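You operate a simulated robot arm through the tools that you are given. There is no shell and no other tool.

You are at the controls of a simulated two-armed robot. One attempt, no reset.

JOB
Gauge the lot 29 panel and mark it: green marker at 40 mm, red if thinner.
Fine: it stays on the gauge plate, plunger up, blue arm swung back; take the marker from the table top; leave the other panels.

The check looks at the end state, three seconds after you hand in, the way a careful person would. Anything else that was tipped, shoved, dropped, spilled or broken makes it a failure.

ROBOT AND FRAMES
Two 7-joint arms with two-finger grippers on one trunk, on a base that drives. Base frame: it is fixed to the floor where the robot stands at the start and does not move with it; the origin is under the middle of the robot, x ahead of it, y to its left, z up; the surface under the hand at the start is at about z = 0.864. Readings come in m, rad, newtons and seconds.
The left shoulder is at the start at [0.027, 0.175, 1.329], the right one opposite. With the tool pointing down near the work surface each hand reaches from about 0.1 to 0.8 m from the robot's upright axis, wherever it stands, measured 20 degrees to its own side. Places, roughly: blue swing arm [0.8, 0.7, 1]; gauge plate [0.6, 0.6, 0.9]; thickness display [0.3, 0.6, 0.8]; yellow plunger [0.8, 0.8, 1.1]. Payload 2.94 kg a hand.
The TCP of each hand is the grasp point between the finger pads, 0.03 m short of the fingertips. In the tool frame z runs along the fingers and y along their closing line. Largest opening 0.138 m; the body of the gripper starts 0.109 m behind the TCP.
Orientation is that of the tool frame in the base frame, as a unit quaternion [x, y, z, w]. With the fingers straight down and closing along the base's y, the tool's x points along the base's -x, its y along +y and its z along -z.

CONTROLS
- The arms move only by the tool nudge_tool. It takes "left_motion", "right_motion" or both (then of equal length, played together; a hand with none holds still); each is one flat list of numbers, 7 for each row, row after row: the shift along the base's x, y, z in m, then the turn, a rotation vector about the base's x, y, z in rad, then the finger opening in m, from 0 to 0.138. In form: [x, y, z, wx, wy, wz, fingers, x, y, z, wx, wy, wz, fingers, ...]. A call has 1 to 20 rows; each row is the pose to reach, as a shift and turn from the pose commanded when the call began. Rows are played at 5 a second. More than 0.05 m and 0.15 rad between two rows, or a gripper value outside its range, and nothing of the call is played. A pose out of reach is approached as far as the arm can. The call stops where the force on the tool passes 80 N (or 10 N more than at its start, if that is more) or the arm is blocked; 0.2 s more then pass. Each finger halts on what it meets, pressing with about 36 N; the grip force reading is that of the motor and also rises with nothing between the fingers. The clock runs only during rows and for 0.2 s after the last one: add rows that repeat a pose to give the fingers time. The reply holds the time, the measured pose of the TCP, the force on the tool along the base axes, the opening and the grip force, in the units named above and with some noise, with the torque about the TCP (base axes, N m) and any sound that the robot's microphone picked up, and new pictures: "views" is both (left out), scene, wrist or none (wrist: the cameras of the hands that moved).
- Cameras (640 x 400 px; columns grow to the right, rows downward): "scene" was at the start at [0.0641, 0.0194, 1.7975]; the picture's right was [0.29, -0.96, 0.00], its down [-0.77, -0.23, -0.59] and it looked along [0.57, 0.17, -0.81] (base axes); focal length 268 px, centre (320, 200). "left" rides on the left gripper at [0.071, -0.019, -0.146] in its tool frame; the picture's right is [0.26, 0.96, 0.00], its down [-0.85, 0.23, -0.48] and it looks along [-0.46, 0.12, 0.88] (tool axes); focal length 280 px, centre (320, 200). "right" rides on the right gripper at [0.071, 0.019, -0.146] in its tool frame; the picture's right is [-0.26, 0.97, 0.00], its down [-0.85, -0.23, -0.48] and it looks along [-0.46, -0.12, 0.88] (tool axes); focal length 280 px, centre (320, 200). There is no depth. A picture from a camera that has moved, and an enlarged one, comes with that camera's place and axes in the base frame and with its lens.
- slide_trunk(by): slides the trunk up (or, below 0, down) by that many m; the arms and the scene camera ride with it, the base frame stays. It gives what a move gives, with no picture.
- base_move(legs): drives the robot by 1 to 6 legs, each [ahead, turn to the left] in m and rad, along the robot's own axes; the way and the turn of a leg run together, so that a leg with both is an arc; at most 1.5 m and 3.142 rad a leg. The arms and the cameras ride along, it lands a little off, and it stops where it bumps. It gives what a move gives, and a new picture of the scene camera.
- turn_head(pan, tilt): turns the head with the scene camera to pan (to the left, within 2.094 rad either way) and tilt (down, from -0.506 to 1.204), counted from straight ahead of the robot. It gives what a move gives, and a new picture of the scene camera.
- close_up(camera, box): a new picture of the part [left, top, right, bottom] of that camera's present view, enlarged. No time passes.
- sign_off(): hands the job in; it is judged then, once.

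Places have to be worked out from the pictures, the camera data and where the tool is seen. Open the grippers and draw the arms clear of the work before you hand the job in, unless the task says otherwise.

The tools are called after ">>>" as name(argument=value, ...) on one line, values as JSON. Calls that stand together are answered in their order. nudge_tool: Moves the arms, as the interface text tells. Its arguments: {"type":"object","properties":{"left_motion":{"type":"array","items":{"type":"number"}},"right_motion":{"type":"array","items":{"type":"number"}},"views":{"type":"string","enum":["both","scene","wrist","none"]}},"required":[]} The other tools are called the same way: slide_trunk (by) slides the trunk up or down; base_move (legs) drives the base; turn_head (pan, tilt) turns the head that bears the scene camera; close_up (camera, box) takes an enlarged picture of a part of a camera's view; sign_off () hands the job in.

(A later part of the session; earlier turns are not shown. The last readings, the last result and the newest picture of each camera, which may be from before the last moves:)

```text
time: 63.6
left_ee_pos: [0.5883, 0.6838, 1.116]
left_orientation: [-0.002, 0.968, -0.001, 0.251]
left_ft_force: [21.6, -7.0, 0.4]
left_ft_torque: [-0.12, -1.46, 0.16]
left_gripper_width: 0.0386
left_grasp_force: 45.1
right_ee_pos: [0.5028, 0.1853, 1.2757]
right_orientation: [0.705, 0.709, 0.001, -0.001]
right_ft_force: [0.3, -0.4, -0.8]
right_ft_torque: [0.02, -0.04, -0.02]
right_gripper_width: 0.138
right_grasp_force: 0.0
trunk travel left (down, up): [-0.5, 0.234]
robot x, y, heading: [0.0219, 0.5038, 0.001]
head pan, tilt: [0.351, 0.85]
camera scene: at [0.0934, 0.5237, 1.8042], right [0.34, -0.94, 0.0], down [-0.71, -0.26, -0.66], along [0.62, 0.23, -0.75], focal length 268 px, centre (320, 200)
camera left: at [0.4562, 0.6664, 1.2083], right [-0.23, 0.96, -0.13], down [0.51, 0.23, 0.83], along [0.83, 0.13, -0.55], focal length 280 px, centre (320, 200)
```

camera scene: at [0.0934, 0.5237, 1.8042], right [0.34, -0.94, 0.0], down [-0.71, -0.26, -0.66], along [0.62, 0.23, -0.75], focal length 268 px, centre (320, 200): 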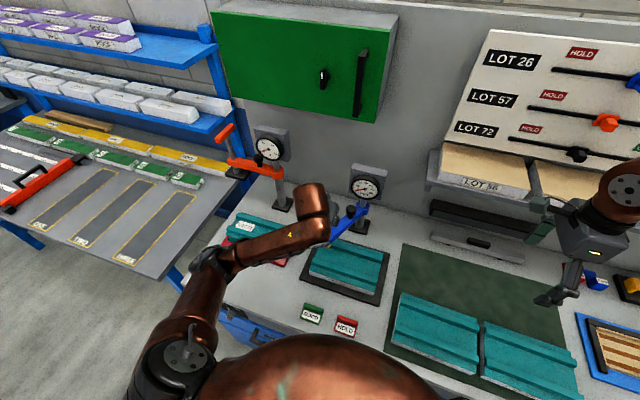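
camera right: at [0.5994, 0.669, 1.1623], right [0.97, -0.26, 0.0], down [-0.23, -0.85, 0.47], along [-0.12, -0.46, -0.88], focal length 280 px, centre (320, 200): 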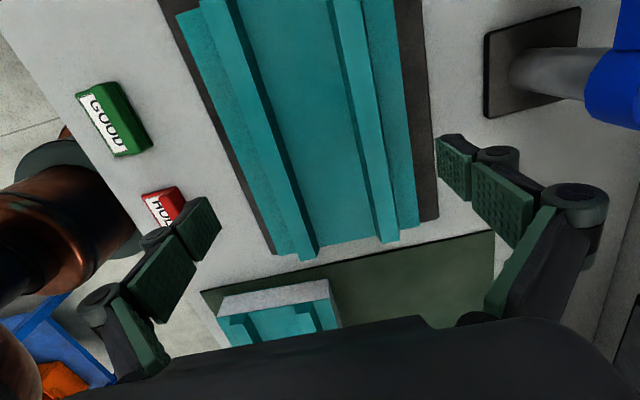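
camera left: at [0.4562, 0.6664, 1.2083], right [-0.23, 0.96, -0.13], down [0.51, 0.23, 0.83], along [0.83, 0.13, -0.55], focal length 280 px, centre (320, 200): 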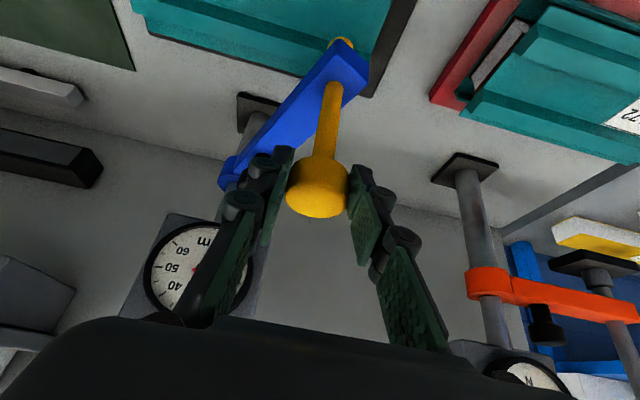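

Arm now about 157° round; forces suggest pivot ≈(0.766, 0.608), r≈0.193. I complete the swing to over the panel.

>>> nudge_tool(left_motion=[-0.0053, -0.0216, 0, 0, 0.06, 0, 0.02, -0.0108, -0.0445, 0, 0, 0.12, 0, 0.02, -0.0132, -0.0645, 0, 0, 0.18, 0, 0.02, -0.0137, -0.078, 0, 0, 0.24, 0, 0.02], views="both")

>>> close_up(camera="scene", box=[280, 150, 420, 290])

```text
time: 64.6
left_ee_pos: [0.5734, 0.6056, 1.1141]
left_orientation: [-0.001, 0.991, 0.0, 0.131]
left_ft_force: [0.7, -0.1, 1.1]
left_ft_torque: [0.17, -0.53, 0.36]
left_gripper_width: 0.0385
left_grasp_force: 45.4
right_ee_pos: [0.4981, 0.1852, 1.2784]
right_orientation: [0.706, 0.708, 0.001, 0.0]
right_ft_force: [0.0, 0.2, -0.5]
right_ft_torque: [-0.01, -0.01, -0.01]
right_gripper_width: 0.138
right_grasp_force: 0.1
trunk travel left (down, up): [-0.5, 0.234]
robot x, y, heading: [0.0182, 0.5009, 0.0]
head pan, tilt: [0.351, 0.85]
camera scene: at [0.0891, 0.5244, 1.8043], right [0.34, -0.94, 0.0], down [-0.71, -0.26, -0.66], along [0.62, 0.23, -0.75], focal length 268 px, centre (320, 200)
camera left: at [0.467, 0.5882, 1.2373], right [-0.26, 0.96, -0.07], down [0.7, 0.23, 0.68], along [0.67, 0.13, -0.73], focal length 280 px, centre (320, 200)
```

scene: 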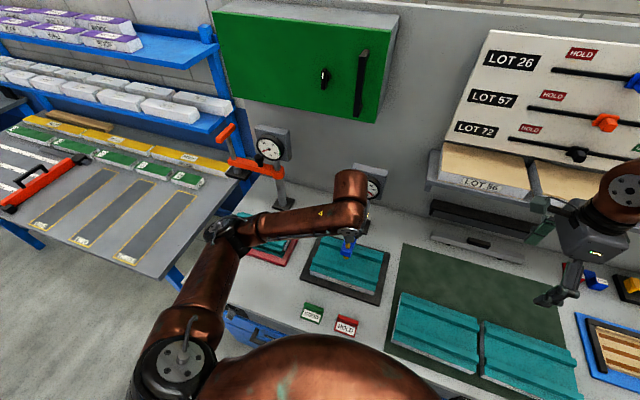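
left: 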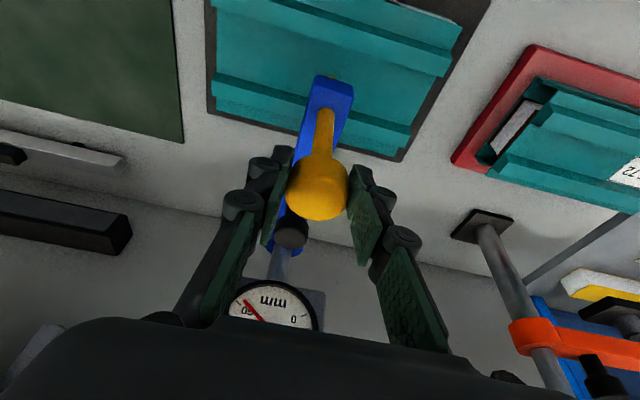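

```text
2.86 times, centred on (350, 220) of scene
camera zoom: at [0.0891, 0.5244, 1.8043], right [0.34, -0.94, 0.0], down [-0.71, -0.26, -0.66], along [0.62, 0.23, -0.75], focal length 765 px, centre (234, 143)
```

zoom: 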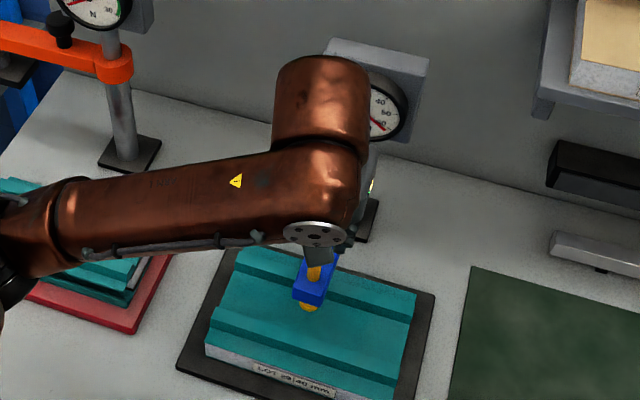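

The foot is over the valley between the ribs with no side force. Now I press the plunger down 30 mm, then continue in small steps until contact.

>>> nudge_tool(left_motion=[0, 0, -0.01, 0, 0, 0, 0.02, 0, 0, -0.02, 0, 0, 0, 0.02, 0, 0, -0.03, 0, 0, 0, 0.02, 0, 0, -0.03, 0, 0, 0, 0.02], views="both")

>>> close_up(camera="left", box=[180, 60, 400, 340])

```text
time: 65.6
left_ee_pos: [0.5727, 0.6072, 1.0891]
left_orientation: [-0.001, 0.991, -0.002, 0.136]
left_ft_force: [6.5, -3.2, 18.8]
left_ft_torque: [-0.24, -0.25, -0.08]
left_gripper_width: 0.0385
left_grasp_force: 45.0
right_ee_pos: [0.4991, 0.1862, 1.277]
right_orientation: [0.706, 0.708, 0.001, 0.0]
right_ft_force: [0.4, -0.5, 0.7]
right_ft_torque: [0.0, -0.01, 0.01]
right_gripper_width: 0.1378
right_grasp_force: 0.0
trunk travel left (down, up): [-0.5, 0.234]
robot x, y, heading: [0.0234, 0.501, 0.0]
head pan, tilt: [0.351, 0.85]
camera scene: at [0.0885, 0.5247, 1.8046], right [0.34, -0.94, 0.0], down [-0.71, -0.26, -0.66], along [0.62, 0.23, -0.75], focal length 268 px, centre (320, 200)
camera left: at [0.4658, 0.5892, 1.2095], right [-0.25, 0.96, -0.07], down [0.69, 0.23, 0.69], along [0.68, 0.12, -0.72], focal length 280 px, centre (320, 200)
```

scene: 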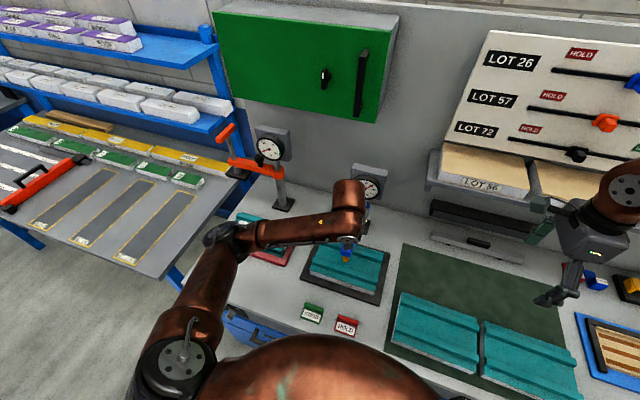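
left: 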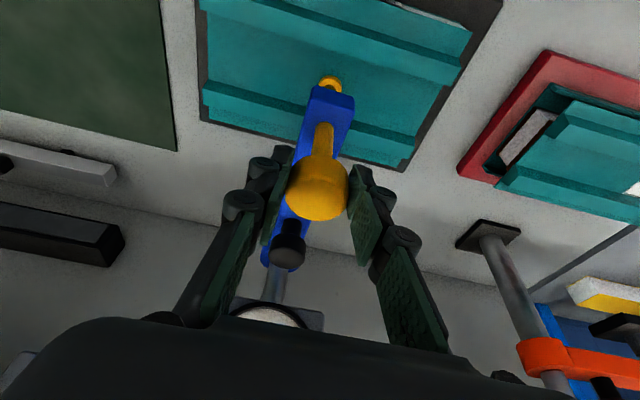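

```text
1.43 times, centred on (290, 200) of left
camera zoom: at [0.4658, 0.5892, 1.2095], right [-0.25, 0.96, -0.07], down [0.69, 0.23, 0.69], along [0.68, 0.12, -0.72], focal length 401 px, centre (363, 200)
```

zoom: 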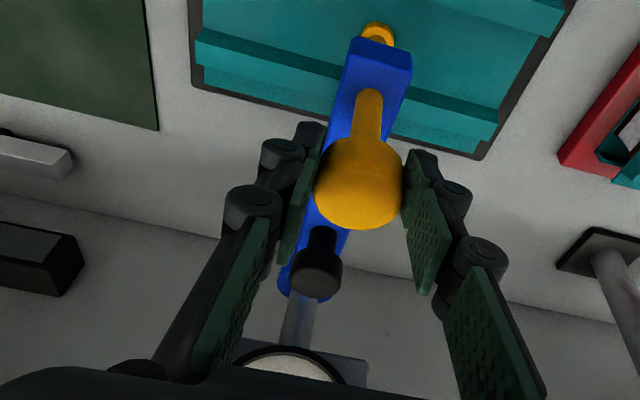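

The plunger goes down with ~19 N resistance. I continue a further 12 mm in 3 mm steps.

>>> nudge_tool(left_motion=[0, 0, -0.003, 0, 0, 0, 0.02, 0, 0, -0.006, 0, 0, 0, 0.02, 0, 0, -0.009, 0, 0, 0, 0.02, 0, 0, -0.012, 0, 0, 0, 0.02, 0, 0, -0.012, 0, 0, 0, 0.02], views="both")

>>> close_up(camera="scene", box=[220, 270, 300, 330])

```text
time: 66.8
left_ee_pos: [0.5719, 0.6066, 1.0771]
left_orientation: [-0.001, 0.991, -0.001, 0.134]
left_ft_force: [0.8, -3.2, 29.1]
left_ft_torque: [-0.02, -0.47, 0.02]
left_gripper_width: 0.0382
left_grasp_force: 44.9
right_ee_pos: [0.4975, 0.1863, 1.2787]
right_orientation: [0.706, 0.709, 0.002, 0.0]
right_ft_force: [0.0, -0.4, 0.4]
right_ft_torque: [-0.02, 0.02, 0.0]
right_gripper_width: 0.138
right_grasp_force: 0.0
trunk travel left (down, up): [-0.5, 0.234]
robot x, y, heading: [0.0232, 0.502, 0.003]
head pan, tilt: [0.351, 0.85]
camera scene: at [0.0865, 0.5243, 1.8045], right [0.34, -0.94, 0.0], down [-0.7, -0.26, -0.66], along [0.62, 0.23, -0.75], focal length 268 px, centre (320, 200)
camera left: at [0.4642, 0.5889, 1.1973], right [-0.25, 0.96, -0.07], down [0.69, 0.23, 0.68], along [0.68, 0.12, -0.73], focal length 280 px, centre (320, 200)
```

scene: 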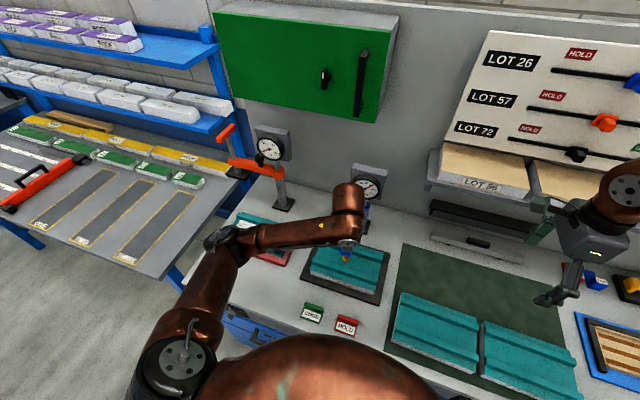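
left: 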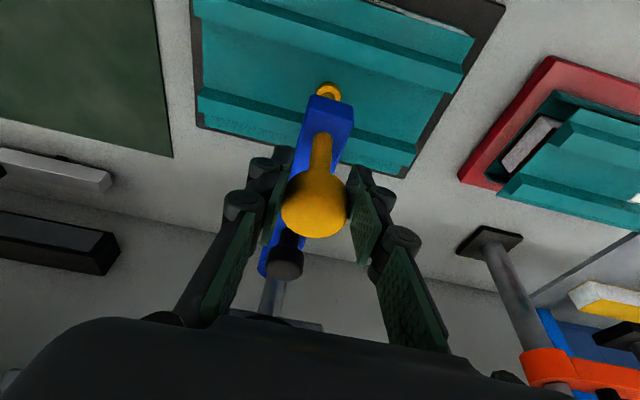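

```text
6.67 times, centred on (260, 300) of scene
camera zoom: at [0.0865, 0.5243, 1.8045], right [0.34, -0.94, 0.0], down [-0.7, -0.26, -0.66], along [0.62, 0.23, -0.75], focal length 1784 px, centre (720, -467)
```

zoom: 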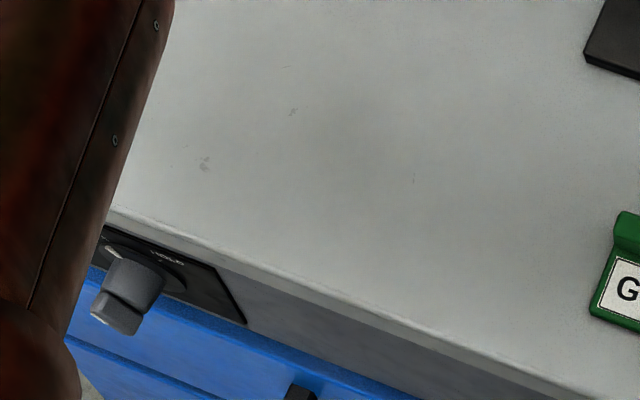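

Resistance grows like a spring (29 N). I look for the front display and the dial before pressing on.

>>> turn_head(pan=0.3, tilt=1.2)

>>> close_up(camera="scene", box=[270, 50, 430, 170])

>>> close_up(camera="right", box=[0, 0, 640, 400])

```text
time: 67.7
left_ee_pos: [0.5708, 0.6067, 1.0772]
left_orientation: [-0.001, 0.991, 0.0, 0.134]
left_ft_force: [1.7, -3.3, 28.9]
left_ft_torque: [-0.04, -0.49, -0.02]
left_gripper_width: 0.0377
left_grasp_force: 44.8
right_ee_pos: [0.4968, 0.1849, 1.2785]
right_orientation: [0.706, 0.709, 0.002, 0.0]
right_ft_force: [0.2, -0.5, 0.6]
right_ft_torque: [0.0, -0.02, 0.02]
right_gripper_width: 0.138
right_grasp_force: 0.0
trunk travel left (down, up): [-0.5, 0.234]
robot x, y, heading: [0.0191, 0.5006, 0.003]
head pan, tilt: [0.3, 1.201]
camera scene: at [0.0666, 0.5139, 1.7808], right [0.3, -0.95, 0.0], down [-0.89, -0.28, -0.36], along [0.35, 0.11, -0.93], focal length 268 px, centre (320, 200)
```

scene: 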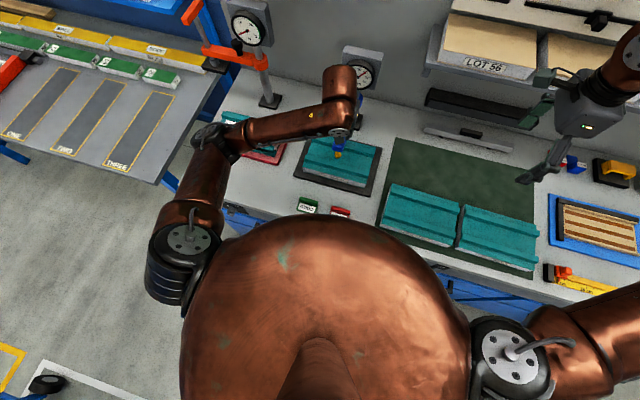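

```text
3.33 times, centred on (350, 110) of scene
camera zoom: at [0.0666, 0.5139, 1.7808], right [0.3, -0.95, 0.0], down [-0.89, -0.28, -0.36], along [0.35, 0.11, -0.93], focal length 892 px, centre (220, 500)
```

zoom: 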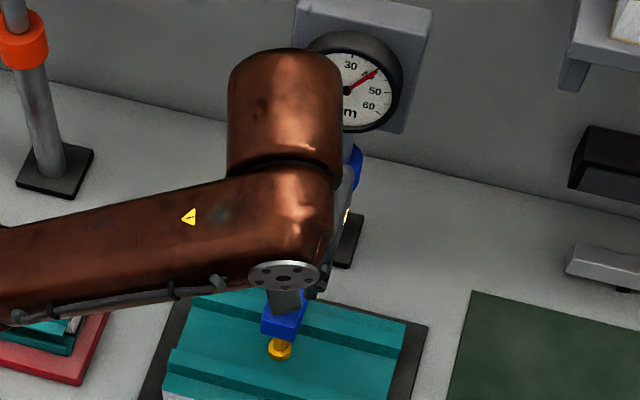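

```text
1.00 times, centred on (320, 200) of right (not enlarged: the box is as wide or as high as the picture)
camera zoom: at [0.5181, 0.2563, 1.423], right [0.97, -0.26, 0.0], down [-0.23, -0.85, 0.47], along [-0.12, -0.46, -0.88], focal length 280 px, centre (320, 200)
```

zoom: 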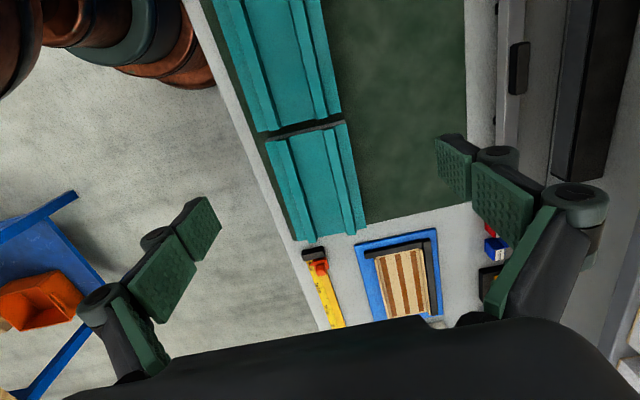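

The dial needle is near 40 now, but the foot may not yet be firmly on the panel. I press on in 2 mm steps watching the force.

>>> nudge_tool(left_motion=[0, 0, -0.002, 0, 0, 0, 0.02, 0, 0, -0.004, 0, 0, 0, 0.02, 0, 0, -0.004, 0, 0, 0, 0.02], views="scene")

>>> close_up(camera="scene", box=[340, 45, 390, 95])

```text
time: 68.5
left_ee_pos: [0.5707, 0.6067, 1.072]
left_orientation: [-0.001, 0.991, 0.0, 0.133]
left_ft_force: [-1.0, -3.3, 29.4]
left_ft_torque: [-0.07, -0.31, -0.03]
left_gripper_width: 0.0377
left_grasp_force: 44.7
right_ee_pos: [0.4975, 0.1852, 1.2778]
right_orientation: [0.705, 0.709, 0.003, 0.0]
right_ft_force: [-0.4, -0.8, -0.4]
right_ft_torque: [0.01, 0.04, -0.01]
right_gripper_width: 0.1381
right_grasp_force: 0.1
trunk travel left (down, up): [-0.5, 0.234]
robot x, y, heading: [0.0238, 0.5008, 0.001]
head pan, tilt: [0.3, 1.201]
camera scene: at [0.0664, 0.514, 1.7808], right [0.3, -0.95, 0.0], down [-0.89, -0.28, -0.36], along [0.35, 0.11, -0.93], focal length 268 px, centre (320, 200)
```

scene: 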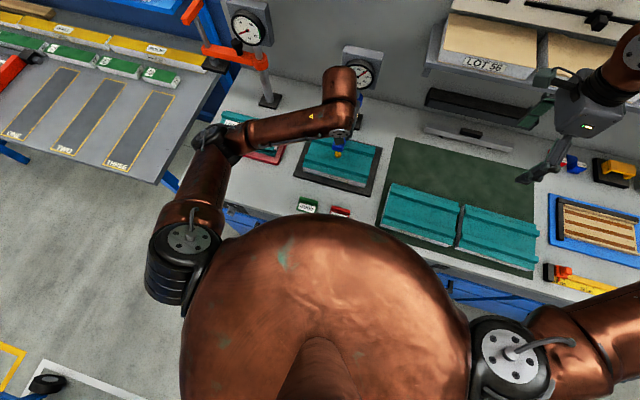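

```text
8.00 times, centred on (365, 70) of scene
camera zoom: at [0.0664, 0.514, 1.7808], right [0.3, -0.95, 0.0], down [-0.89, -0.28, -0.36], along [0.35, 0.11, -0.93], focal length 2141 px, centre (-40, 1240)
```

zoom: 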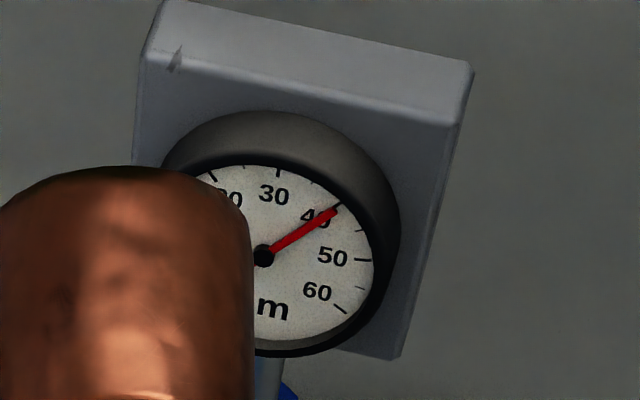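

The needle sits at the 40 mark and no longer moves although the hand moved, so the foot is on the panel. I zoom harder on the dial to read precisely.

>>> close_up(camera="scene", box=[356, 56, 372, 72])

>>> close_up(camera="left", box=[200, 0, 440, 200])

```text
16.00 times, centred on (364, 64) of scene
camera zoom: at [0.0664, 0.514, 1.7808], right [0.3, -0.95, 0.0], down [-0.89, -0.28, -0.36], along [0.35, 0.11, -0.93], focal length 4282 px, centre (-384, 2376)
```

zoom: 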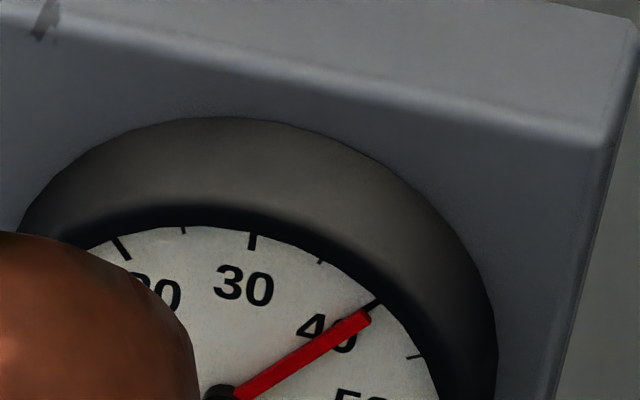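

```text
2.00 times, centred on (320, 100) of left
camera zoom: at [0.4644, 0.5889, 1.1928], right [-0.25, 0.96, -0.07], down [0.69, 0.23, 0.68], along [0.68, 0.13, -0.73], focal length 561 px, centre (320, 400)
```

zoom: 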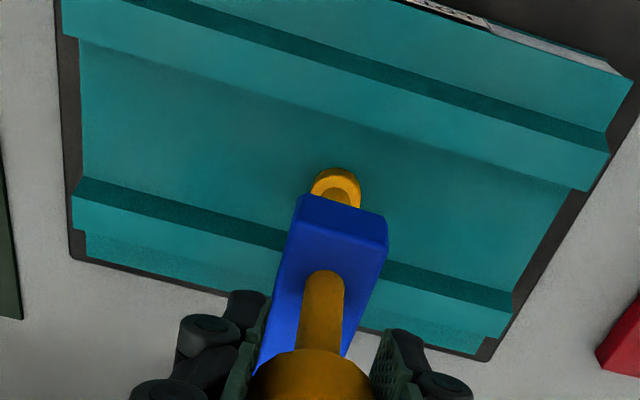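

The needle reads 40 within my parallax estimate, but I want a frontal look. I bring the right hand's camera round: first unwinding its yaw well clear of the left hand.

>>> nudge_tool(right_motion=[0.0, 0.01, -0.002, 0, 0, 0.145, 0.12, 0.0, 0.02, -0.005, 0, 0, 0.29, 0.1, 0.005, 0.03, -0.01, 0, 0, 0.435, 0.08, 0.01, 0.04, -0.015, 0, 0, 0.58, 0.06, 0.015, 0.05, -0.02, 0, 0, 0.725, 0.06, 0.02, 0.06, -0.025, 0, 0, 0.87, 0.06, 0.025, 0.07, -0.03, 0, 0, 1.015, 0.06, 0.03, 0.08, -0.03, 0, 0, 1.16, 0.06, 0.03, 0.09, -0.03, 0, 0, 1.305, 0.06, 0.03, 0.1, -0.03, 0, 0, 1.45, 0.06, 0.03, 0.11, -0.03, 0, 0, 1.595, 0.06, 0.03, 0.12, -0.03, 0, 0, 1.74, 0.06, 0.03, 0.13, -0.03, 0, 0, 1.885, 0.06, 0.03, 0.14, -0.03, 0, 0, 2.03, 0.06, 0.03, 0.15, -0.03, 0, 0, 2.17, 0.06], views="both")

```text
time: 71.7
left_ee_pos: [0.5714, 0.6059, 1.072]
left_orientation: [-0.001, 0.991, -0.001, 0.133]
left_ft_force: [-1.8, -0.7, 22.3]
left_ft_torque: [-0.16, -0.43, -0.03]
left_gripper_width: 0.0376
left_grasp_force: 44.7
right_ee_pos: [0.5274, 0.3377, 1.2489]
right_orientation: [-0.298, 0.955, 0.001, -0.001]
right_ft_force: [0.8, 0.9, 0.6]
right_ft_torque: [0.0, -0.02, 0.0]
right_gripper_width: 0.0602
right_grasp_force: 0.0
trunk travel left (down, up): [-0.5, 0.234]
robot x, y, heading: [0.0239, 0.4988, 0.002]
head pan, tilt: [0.3, 1.201]
camera scene: at [0.0668, 0.5147, 1.7807], right [0.3, -0.95, 0.0], down [-0.89, -0.28, -0.36], along [0.35, 0.11, -0.93], focal length 268 px, centre (320, 200)
camera right: at [0.4603, 0.3133, 1.3939], right [-0.33, 0.94, 0.0], down [0.83, 0.29, 0.48], along [0.45, 0.16, -0.88], focal length 280 px, centre (320, 200)
```

scene: 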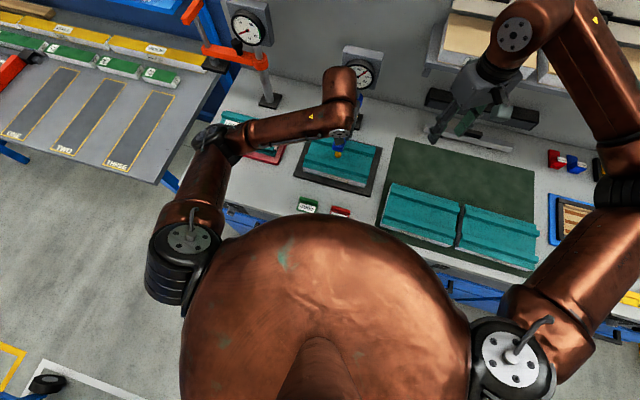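
right: 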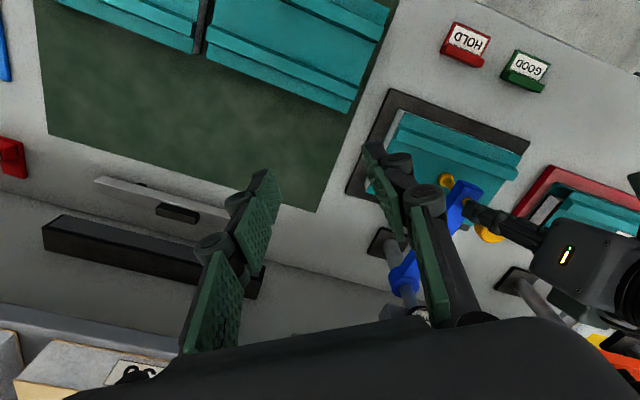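

Now I tilt the right hand up by 45° about its own closing line so that its camera faces the dial.

>>> nudge_tool(right_motion=[0.0, 0.0, -0.005, 0.0738, -0.108, 0, 0.06, 0.0, 0.0, -0.01, 0.1477, -0.216, 0, 0.06, 0.0, 0.0, -0.015, 0.2215, -0.324, 0, 0.06, 0.0, 0.0, -0.02, 0.2953, -0.432, 0, 0.06, 0.0, 0.0, -0.025, 0.3692, -0.54, 0, 0.06, 0.0, 0.0, -0.03, 0.443, -0.648, 0, 0.06, 0.0, 0.0, -0.03, 0.443, -0.648, 0, 0.06], views="wrist")

```text
time: 73.3
left_ee_pos: [0.57, 0.6081, 1.0715]
left_orientation: [-0.001, 0.991, 0.0, 0.133]
left_ft_force: [-3.3, -0.6, 16.4]
left_ft_torque: [-0.31, -0.37, -0.02]
left_gripper_width: 0.0381
left_grasp_force: 44.6
right_ee_pos: [0.5274, 0.3368, 1.2182]
right_orientation: [-0.275, 0.882, 0.113, 0.366]
right_ft_force: [0.0, -0.2, -0.1]
right_ft_torque: [-0.05, 0.04, -0.01]
right_gripper_width: 0.0602
right_grasp_force: 0.0
trunk travel left (down, up): [-0.5, 0.234]
robot x, y, heading: [0.0251, 0.5006, 0.006]
head pan, tilt: [0.3, 1.201]
camera right: at [0.3928, 0.267, 1.2704], right [-0.4, 0.9, 0.18], down [0.35, -0.04, 0.94], along [0.85, 0.43, -0.3], focal length 280 px, centre (320, 200)
```

right: 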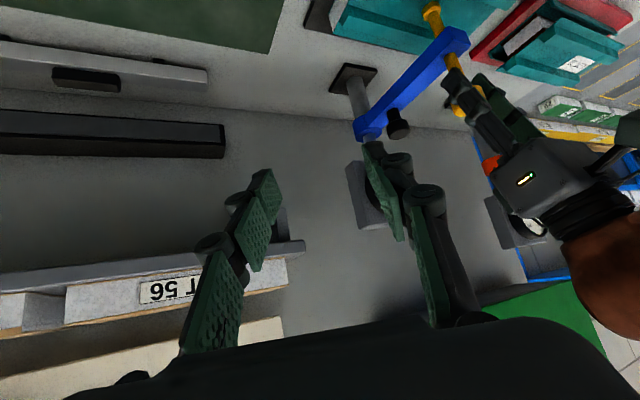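

The dial sits behind my own right finger; opening the gripper should uncover it.

>>> nudge_tool(right_motion=[0, -0.01, 0, 0, 0, 0.05, 0.1, 0, -0.02, 0, 0, 0, 0.1, 0.138, 0, -0.02, 0, 0, 0, 0.1, 0.138, 0, -0.02, 0, 0, 0, 0.1, 0.138], views="wrist")

>>> close_up(camera="right", box=[320, 120, 480, 260])

>>> close_up(camera="scene", box=[340, 45, 390, 95])

```text
time: 74.3
left_ee_pos: [0.5701, 0.6077, 1.0705]
left_orientation: [-0.001, 0.991, 0.001, 0.132]
left_ft_force: [-4.3, -1.8, 13.7]
left_ft_torque: [-0.01, -0.22, 0.04]
left_gripper_width: 0.0381
left_grasp_force: 45.7
right_ee_pos: [0.5275, 0.3182, 1.2184]
right_orientation: [-0.319, 0.868, 0.131, 0.359]
right_ft_force: [0.2, -0.7, -0.5]
right_ft_torque: [0.01, 0.05, 0.0]
right_gripper_width: 0.138
right_grasp_force: 0.1
trunk travel left (down, up): [-0.5, 0.234]
robot x, y, heading: [0.0215, 0.4971, 0.005]
head pan, tilt: [0.3, 1.201]
camera right: at [0.4008, 0.2332, 1.2705], right [-0.48, 0.86, 0.18], down [0.35, 0.0, 0.94], along [0.8, 0.52, -0.3], focal length 280 px, centre (320, 200)
```

right: 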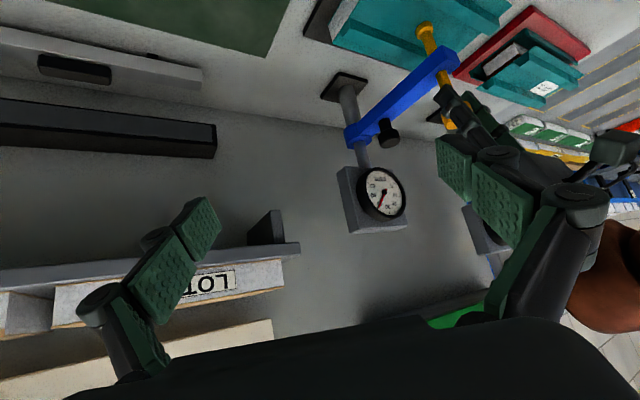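

```text
2.86 times, centred on (400, 190) of right
camera zoom: at [0.4008, 0.2332, 1.2705], right [-0.48, 0.86, 0.18], down [0.35, 0.0, 0.94], along [0.8, 0.52, -0.3], focal length 801 px, centre (91, 229)
```

zoom: 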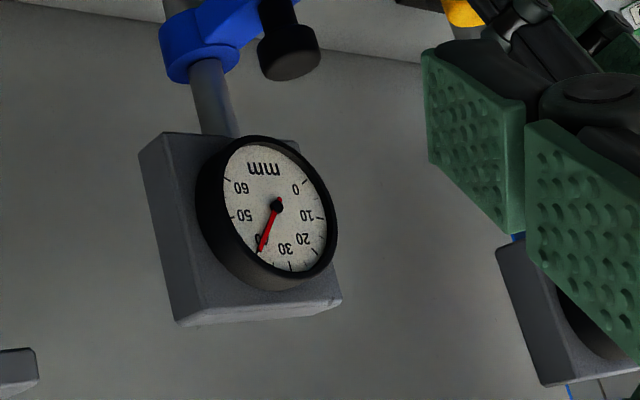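

```text
8.00 times, centred on (365, 70) of scene
camera zoom: at [0.0672, 0.5144, 1.7807], right [0.3, -0.95, 0.0], down [-0.89, -0.28, -0.36], along [0.35, 0.11, -0.93], focal length 2141 px, centre (-40, 1240)
```

zoom: 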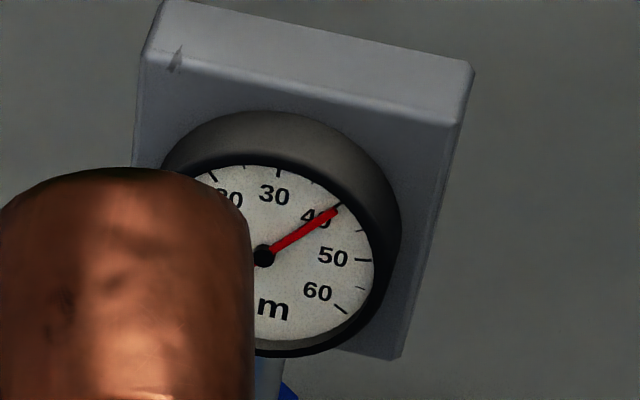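

Now the whole dial is visible; I zoom in on it.

>>> close_up(camera="right", box=[354, 160, 414, 224])

>>> close_up(camera="right", box=[400, 5, 480, 75])

```text
6.25 times, centred on (384, 192) of right
camera zoom: at [0.4008, 0.2332, 1.2705], right [-0.48, 0.86, 0.18], down [0.35, 0.0, 0.94], along [0.8, 0.52, -0.3], focal length 1752 px, centre (-80, 250)
```

zoom: 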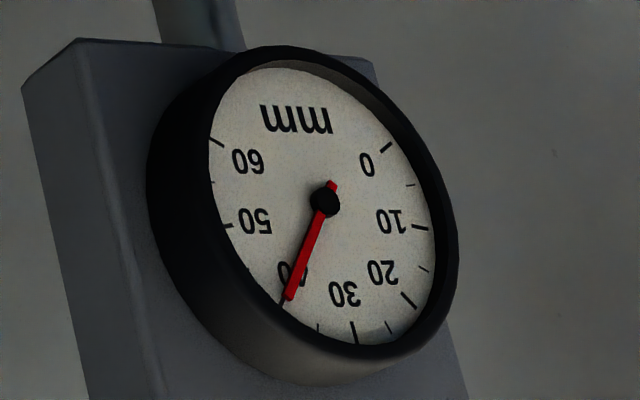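

```text
5.71 times, centred on (440, 40) of right
camera zoom: at [0.4008, 0.2332, 1.2705], right [-0.48, 0.86, 0.18], down [0.35, 0.0, 0.94], along [0.8, 0.52, -0.3], focal length 1602 px, centre (-366, 1114)
```

zoom: 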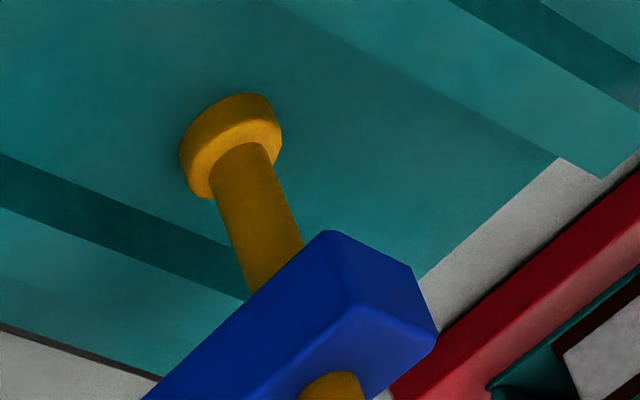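

The needle lies at or very near 40; to be sure within a millimetre I zoom more.

>>> close_up(camera="right", box=[370, 165, 402, 217])

>>> close_up(camera="right", box=[374, 196, 394, 216])

>>> close_up(camera="scene", box=[354, 56, 384, 86])

```text
7.69 times, centred on (386, 191) of right
camera zoom: at [0.4008, 0.2332, 1.2705], right [-0.48, 0.86, 0.18], down [0.35, 0.0, 0.94], along [0.8, 0.52, -0.3], focal length 2157 px, centre (-188, 269)
```

zoom: 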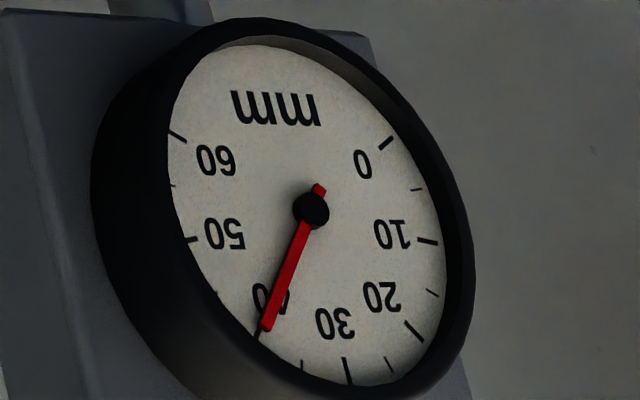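

```text
16.00 times, centred on (384, 206) of right
camera zoom: at [0.4008, 0.2332, 1.2705], right [-0.48, 0.86, 0.18], down [0.35, 0.0, 0.94], along [0.8, 0.52, -0.3], focal length 4486 px, centre (-704, 104)
```

zoom: 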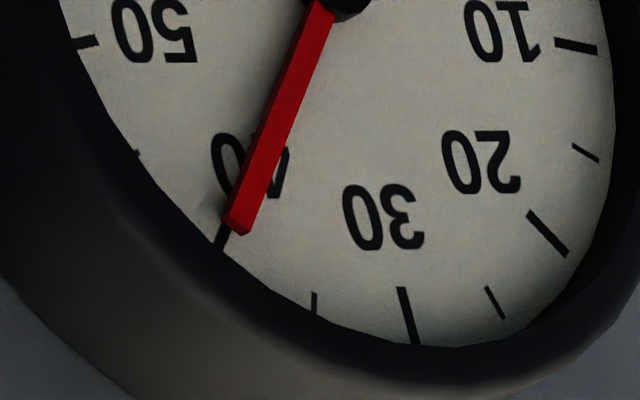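

```text
13.33 times, centred on (369, 71) of scene
camera zoom: at [0.0672, 0.5144, 1.7807], right [0.3, -0.95, 0.0], down [-0.89, -0.28, -0.36], along [0.35, 0.11, -0.93], focal length 3569 px, centre (-333, 1920)
```

zoom: 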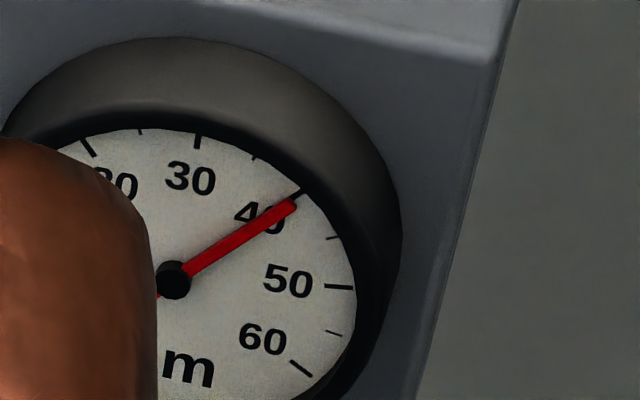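

In both views, correcting for the needle's height, the tip lies exactly on the 40 tick: the panel gauges 40 mm, so the green GOOD marker applies. Now I raise the plunger with the left hand.

>>> nudge_tool(left_motion=[0, 0, 0.008, 0, 0, 0, 0.02, 0, 0, 0.016, 0, 0, 0, 0.02, 0, 0, 0.024, 0, 0, 0, 0.02, 0, 0, 0.032, 0, 0, 0, 0.02, 0, 0, 0.04, 0, 0, 0, 0.02, 0, 0, 0.04, 0, 0, 0, 0.02], views="wrist")

>>> close_up(camera="right", box=[340, 0, 520, 230])

```text
time: 75.7
left_ee_pos: [0.5718, 0.6075, 1.1071]
left_orientation: [-0.001, 0.992, 0.001, 0.127]
left_ft_force: [-13.1, -0.3, -31.3]
left_ft_torque: [-0.07, 0.45, 0.02]
left_gripper_width: 0.038
left_grasp_force: 45.1
right_ee_pos: [0.5297, 0.3185, 1.2168]
right_orientation: [-0.319, 0.868, 0.131, 0.357]
right_ft_force: [-0.6, -0.2, -0.2]
right_ft_torque: [0.02, -0.01, 0.03]
right_gripper_width: 0.1378
right_grasp_force: 0.0
trunk travel left (down, up): [-0.5, 0.234]
robot x, y, heading: [0.0214, 0.5062, 0.003]
head pan, tilt: [0.3, 1.201]
camera left: at [0.4662, 0.5896, 1.229], right [-0.25, 0.97, -0.07], down [0.7, 0.23, 0.68], along [0.67, 0.13, -0.73], focal length 280 px, centre (320, 200)
```

left: 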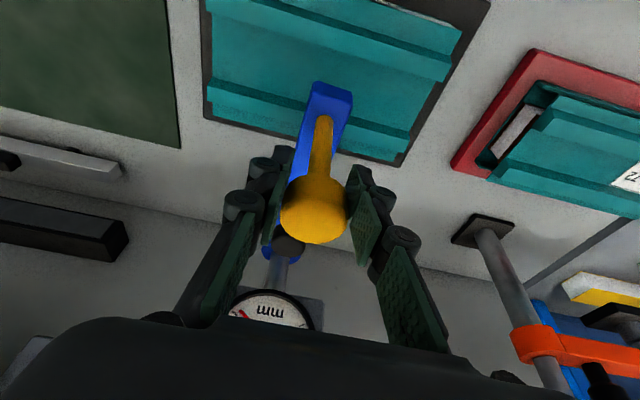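

```text
1.74 times, centred on (430, 115) of right
camera zoom: at [0.4029, 0.2339, 1.2695], right [-0.48, 0.86, 0.18], down [0.35, 0.0, 0.94], along [0.8, 0.52, -0.3], focal length 488 px, centre (129, 348)
```

zoom: 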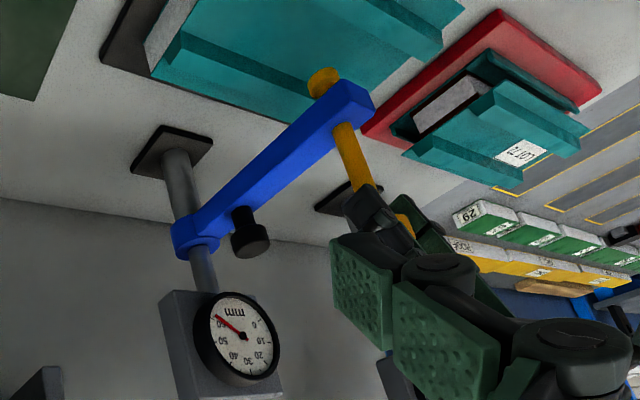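

The plunger came up; 31 N pull may be friction or the upper stop. I pull 5 mm further to find out.

>>> nudge_tool(left_motion=[0, 0, 0.003, 0, 0, 0, 0.02, 0, 0, 0.006, 0, 0, 0, 0.02, 0, 0, 0.006, 0, 0, 0, 0.02], views="none")

>>> close_up(camera="right", box=[340, 0, 520, 230])

>>> close_up(camera="left", box=[230, 50, 410, 350])

```text
time: 76.5
left_ee_pos: [0.5739, 0.6084, 1.1142]
left_orientation: [-0.001, 0.992, 0.0, 0.128]
left_ft_force: [-2.4, -1.7, -33.9]
left_ft_torque: [0.04, 0.45, 0.06]
left_gripper_width: 0.0383
left_grasp_force: 45.0
right_ee_pos: [0.5315, 0.3171, 1.2171]
right_orientation: [-0.318, 0.868, 0.132, 0.358]
right_ft_force: [-0.3, 0.3, 0.4]
right_ft_torque: [0.01, 0.0, 0.04]
right_gripper_width: 0.138
right_grasp_force: 0.2
trunk travel left (down, up): [-0.5, 0.234]
robot x, y, heading: [0.0236, 0.4992, 0.001]
head pan, tilt: [0.3, 1.201]
```

```text
1.74 times, centred on (430, 115) of right
camera zoom: at [0.4044, 0.234, 1.2694], right [-0.48, 0.86, 0.18], down [0.35, 0.0, 0.94], along [0.8, 0.52, -0.3], focal length 488 px, centre (129, 348)
```

zoom: 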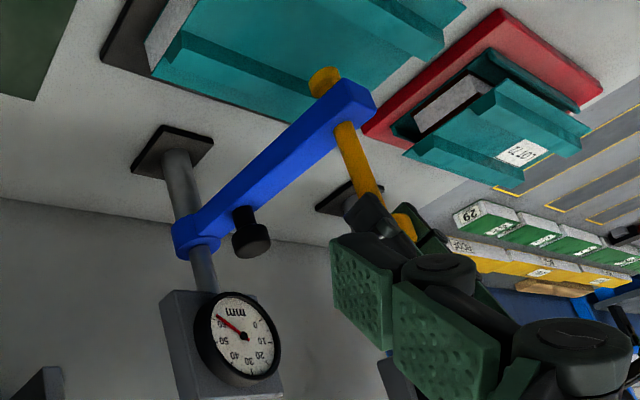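

```text
1.33 times, centred on (320, 200) of left
camera zoom: at [0.4679, 0.5895, 1.2355], right [-0.25, 0.96, -0.07], down [0.7, 0.23, 0.68], along [0.67, 0.13, -0.73], focal length 374 px, centre (320, 200)
```

zoom: 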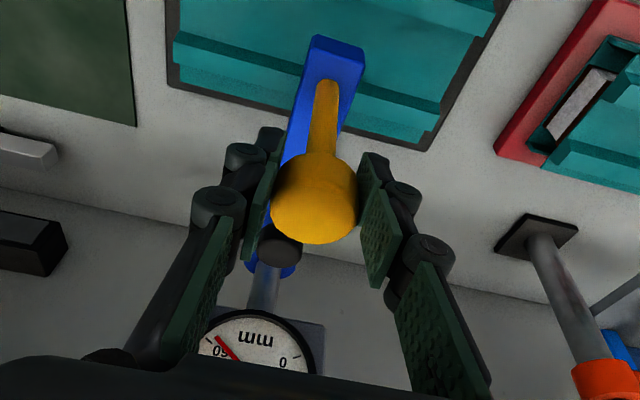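

The foot did not move while the hand slid 7 mm on the cap, so the plunger is at its upper stop. I relax 5 mm and swing the arm back along the same arc, first to about 124°.

>>> nudge_tool(left_motion=[0, 0, -0.004, 0, 0, 0, 0.02, 0.0014, 0.0235, -0.005, 0, -0.05, 0, 0.02, 0.0057, 0.0467, -0.005, 0, -0.1, 0, 0.02, 0.0128, 0.0692, -0.005, 0, -0.15, 0, 0.02, 0.0226, 0.0906, -0.005, 0, -0.2, 0, 0.02, 0.0349, 0.1107, -0.005, 0, -0.25, 0, 0.02, 0.0496, 0.1291, -0.005, 0, -0.3, 0, 0.02, 0.0664, 0.1457, -0.005, 0, -0.36, 0, 0.02, 0.0851, 0.16, -0.005, 0, -0.42, 0, 0.02], views="both")

```text
time: 78.5
left_ee_pos: [0.6587, 0.7677, 1.1112]
left_orientation: [0.0, 0.942, 0.0, 0.336]
left_ft_force: [1.3, -4.0, -0.3]
left_ft_torque: [-0.12, 0.7, -0.32]
left_gripper_width: 0.0384
left_grasp_force: 44.9
right_ee_pos: [0.5301, 0.3179, 1.2177]
right_orientation: [-0.32, 0.867, 0.132, 0.358]
right_ft_force: [-0.4, 0.7, 0.9]
right_ft_torque: [0.01, -0.02, 0.01]
right_gripper_width: 0.1378
right_grasp_force: 0.0
trunk travel left (down, up): [-0.5, 0.234]
robot x, y, heading: [0.0179, 0.5021, 0.002]
head pan, tilt: [0.3, 1.201]
camera scene: at [0.0699, 0.5151, 1.7806], right [0.3, -0.95, 0.0], down [-0.89, -0.28, -0.36], along [0.35, 0.11, -0.93], focal length 268 px, centre (320, 200)
camera left: at [0.5109, 0.75, 1.1778], right [-0.2, 0.96, -0.17], down [0.36, 0.23, 0.91], along [0.91, 0.13, -0.39], focal length 280 px, centre (320, 200)
```

scene: 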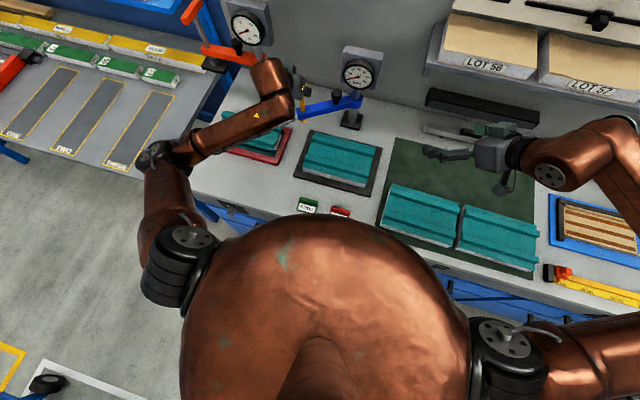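
left: 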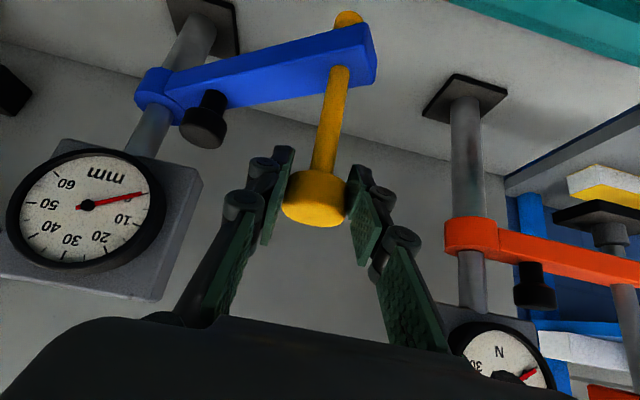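

Forces are small. I finish the swing to the original parked spot.

>>> nudge_tool(left_motion=[0.0203, 0.012, 0, 0, -0.04, 0, 0.02, 0.0419, 0.0214, 0, 0, -0.08, 0, 0.02, 0.0645, 0.0281, 0, 0, -0.1, 0, 0.02, 0.0877, 0.0319, 0, 0, -0.1, 0, 0.02, 0.1045, 0.033, 0, 0, -0.1, 0, 0.02, 0.1145, 0.033, 0, 0, -0.1, 0, 0.02, 0.1145, 0.033, 0, 0, -0.1, 0, 0.02], views="both")

```text
time: 80.1
left_ee_pos: [0.772, 0.802, 1.112]
left_orientation: [-0.001, 0.924, 0.0, 0.382]
left_ft_force: [-1.3, -2.0, -6.3]
left_ft_torque: [0.03, 0.38, -0.23]
left_gripper_width: 0.0381
left_grasp_force: 45.3
right_ee_pos: [0.5306, 0.318, 1.2172]
right_orientation: [-0.319, 0.868, 0.131, 0.358]
right_ft_force: [0.4, 0.1, 0.2]
right_ft_torque: [-0.02, -0.01, -0.01]
right_gripper_width: 0.138
right_grasp_force: 0.1
trunk travel left (down, up): [-0.5, 0.234]
robot x, y, heading: [0.0255, 0.4961, 0.001]
head pan, tilt: [0.3, 1.201]
camera scene: at [0.07, 0.5151, 1.7805], right [0.3, -0.95, 0.0], down [-0.89, -0.28, -0.36], along [0.35, 0.11, -0.93], focal length 268 px, centre (320, 200)
camera left: at [0.6194, 0.7836, 1.1636], right [-0.19, 0.96, -0.19], down [0.26, 0.23, 0.94], along [0.95, 0.13, -0.3], focal length 280 px, centre (320, 200)
```

scene: 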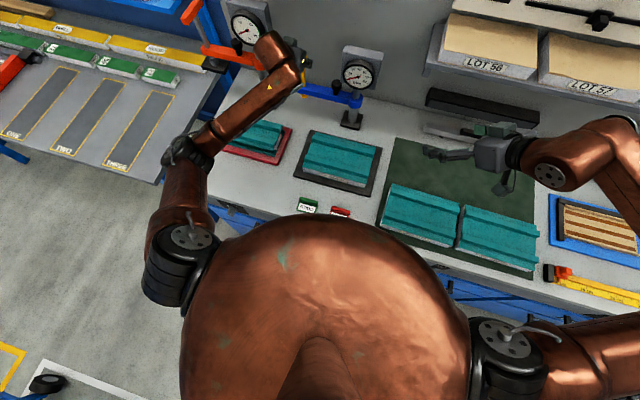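
left: 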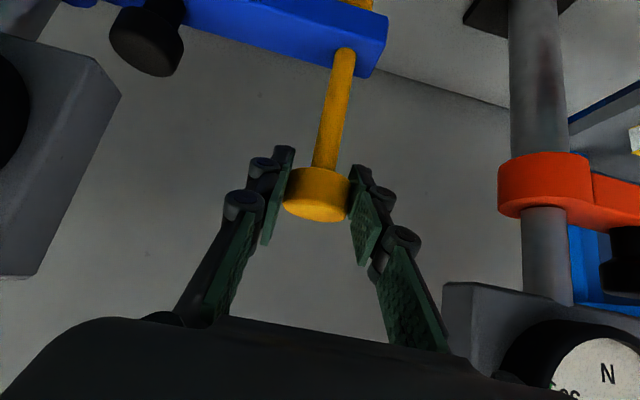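

The arm is back at its parked place. I open the fingers and withdraw along the tilt.

>>> nudge_tool(left_motion=[0, 0, 0, 0, 0, 0, 0.06, 0, 0, 0, 0, 0, 0, 0.09, 0, 0, 0, 0, 0, 0, 0.09, -0.022, 0, 0.022, 0, 0, 0, 0.09, -0.05, 0, 0.05, 0, 0, 0, 0.09, -0.08, 0, 0.08, 0, 0, 0, 0.09, -0.11, 0, 0.1, 0, 0, 0, 0.09, -0.15, 0, 0.11, 0, 0, 0, 0.09], views="both")

>>> close_up(camera="right", box=[320, 0, 560, 230])

```text
time: 81.9
left_ee_pos: [0.6217, 0.7993, 1.223]
left_orientation: [-0.002, 0.924, 0.0, 0.383]
left_ft_force: [-0.8, 0.5, -0.4]
left_ft_torque: [0.03, -0.01, 0.01]
left_gripper_width: 0.0901
left_grasp_force: 0.0
right_ee_pos: [0.5282, 0.3187, 1.2193]
right_orientation: [-0.319, 0.867, 0.131, 0.359]
right_ft_force: [-0.2, 0.5, 0.7]
right_ft_torque: [-0.06, -0.02, 0.0]
right_gripper_width: 0.1381
right_grasp_force: 0.1
trunk travel left (down, up): [-0.5, 0.234]
robot x, y, heading: [0.0225, 0.5009, 0.002]
head pan, tilt: [0.3, 1.201]
camera scene: at [0.0676, 0.5154, 1.7807], right [0.3, -0.95, 0.0], down [-0.89, -0.28, -0.36], along [0.35, 0.11, -0.93], focal length 268 px, centre (320, 200)
camera left: at [0.4682, 0.7821, 1.2751], right [-0.19, 0.96, -0.19], down [0.26, 0.23, 0.94], along [0.95, 0.13, -0.3], focal length 280 px, centre (320, 200)
```

scene: 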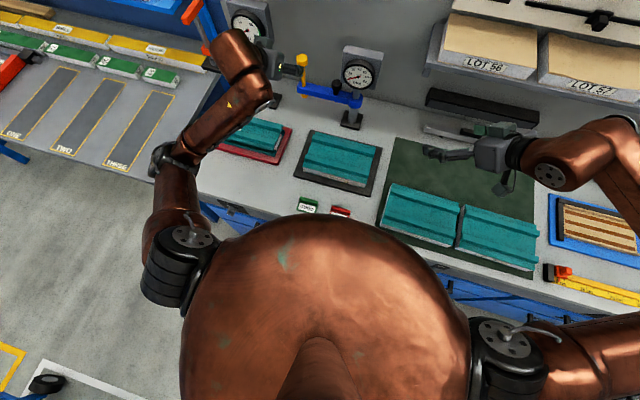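
left: 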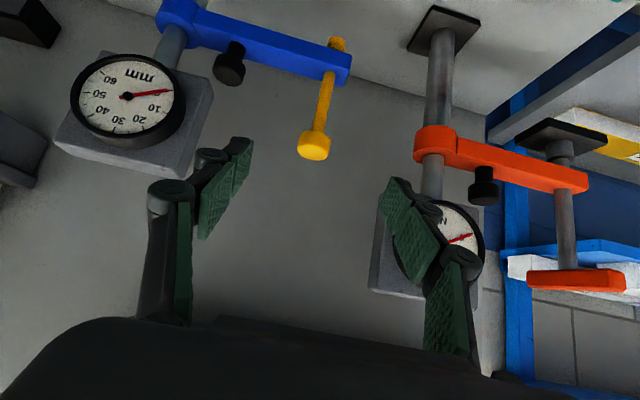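

```text
1.74 times, centred on (440, 115) of right
camera zoom: at [0.4011, 0.2339, 1.2706], right [-0.48, 0.86, 0.18], down [0.35, 0.0, 0.94], along [0.8, 0.52, -0.3], focal length 488 px, centre (111, 348)
```

zoom: 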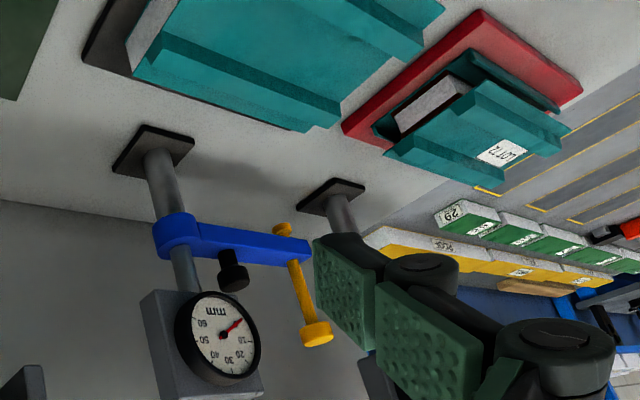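

The plunger is up, the blue arm parked and the dial back at 0. Now the GOOD marker: I zoom in on the two markers to locate them.

>>> close_up(camera="scene", box=[285, 185, 365, 235])

>>> close_up(camera="scene", box=[290, 110, 400, 220])

```text
8.00 times, centred on (325, 210) of scene
camera zoom: at [0.0676, 0.5154, 1.7807], right [0.3, -0.95, 0.0], down [-0.89, -0.28, -0.36], along [0.35, 0.11, -0.93], focal length 2141 px, centre (280, 120)
```

zoom: 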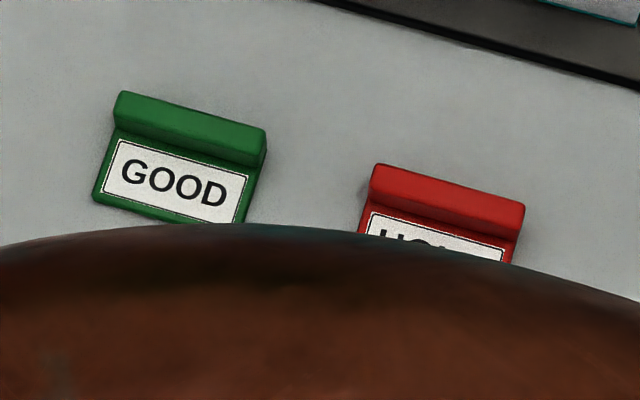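

```text
3.64 times, centred on (345, 165) of scene
camera zoom: at [0.0676, 0.5154, 1.7807], right [0.3, -0.95, 0.0], down [-0.89, -0.28, -0.36], along [0.35, 0.11, -0.93], focal length 973 px, centre (229, 327)
```

zoom: 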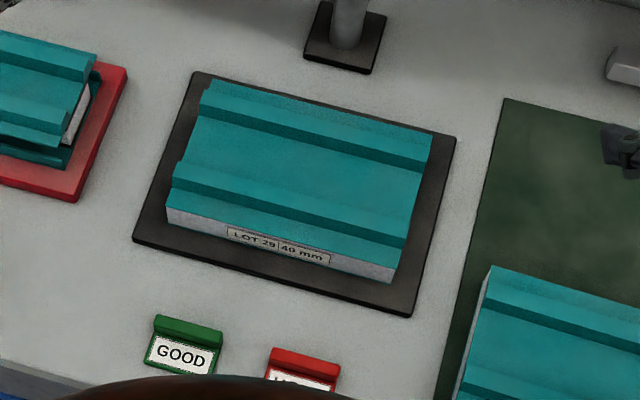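

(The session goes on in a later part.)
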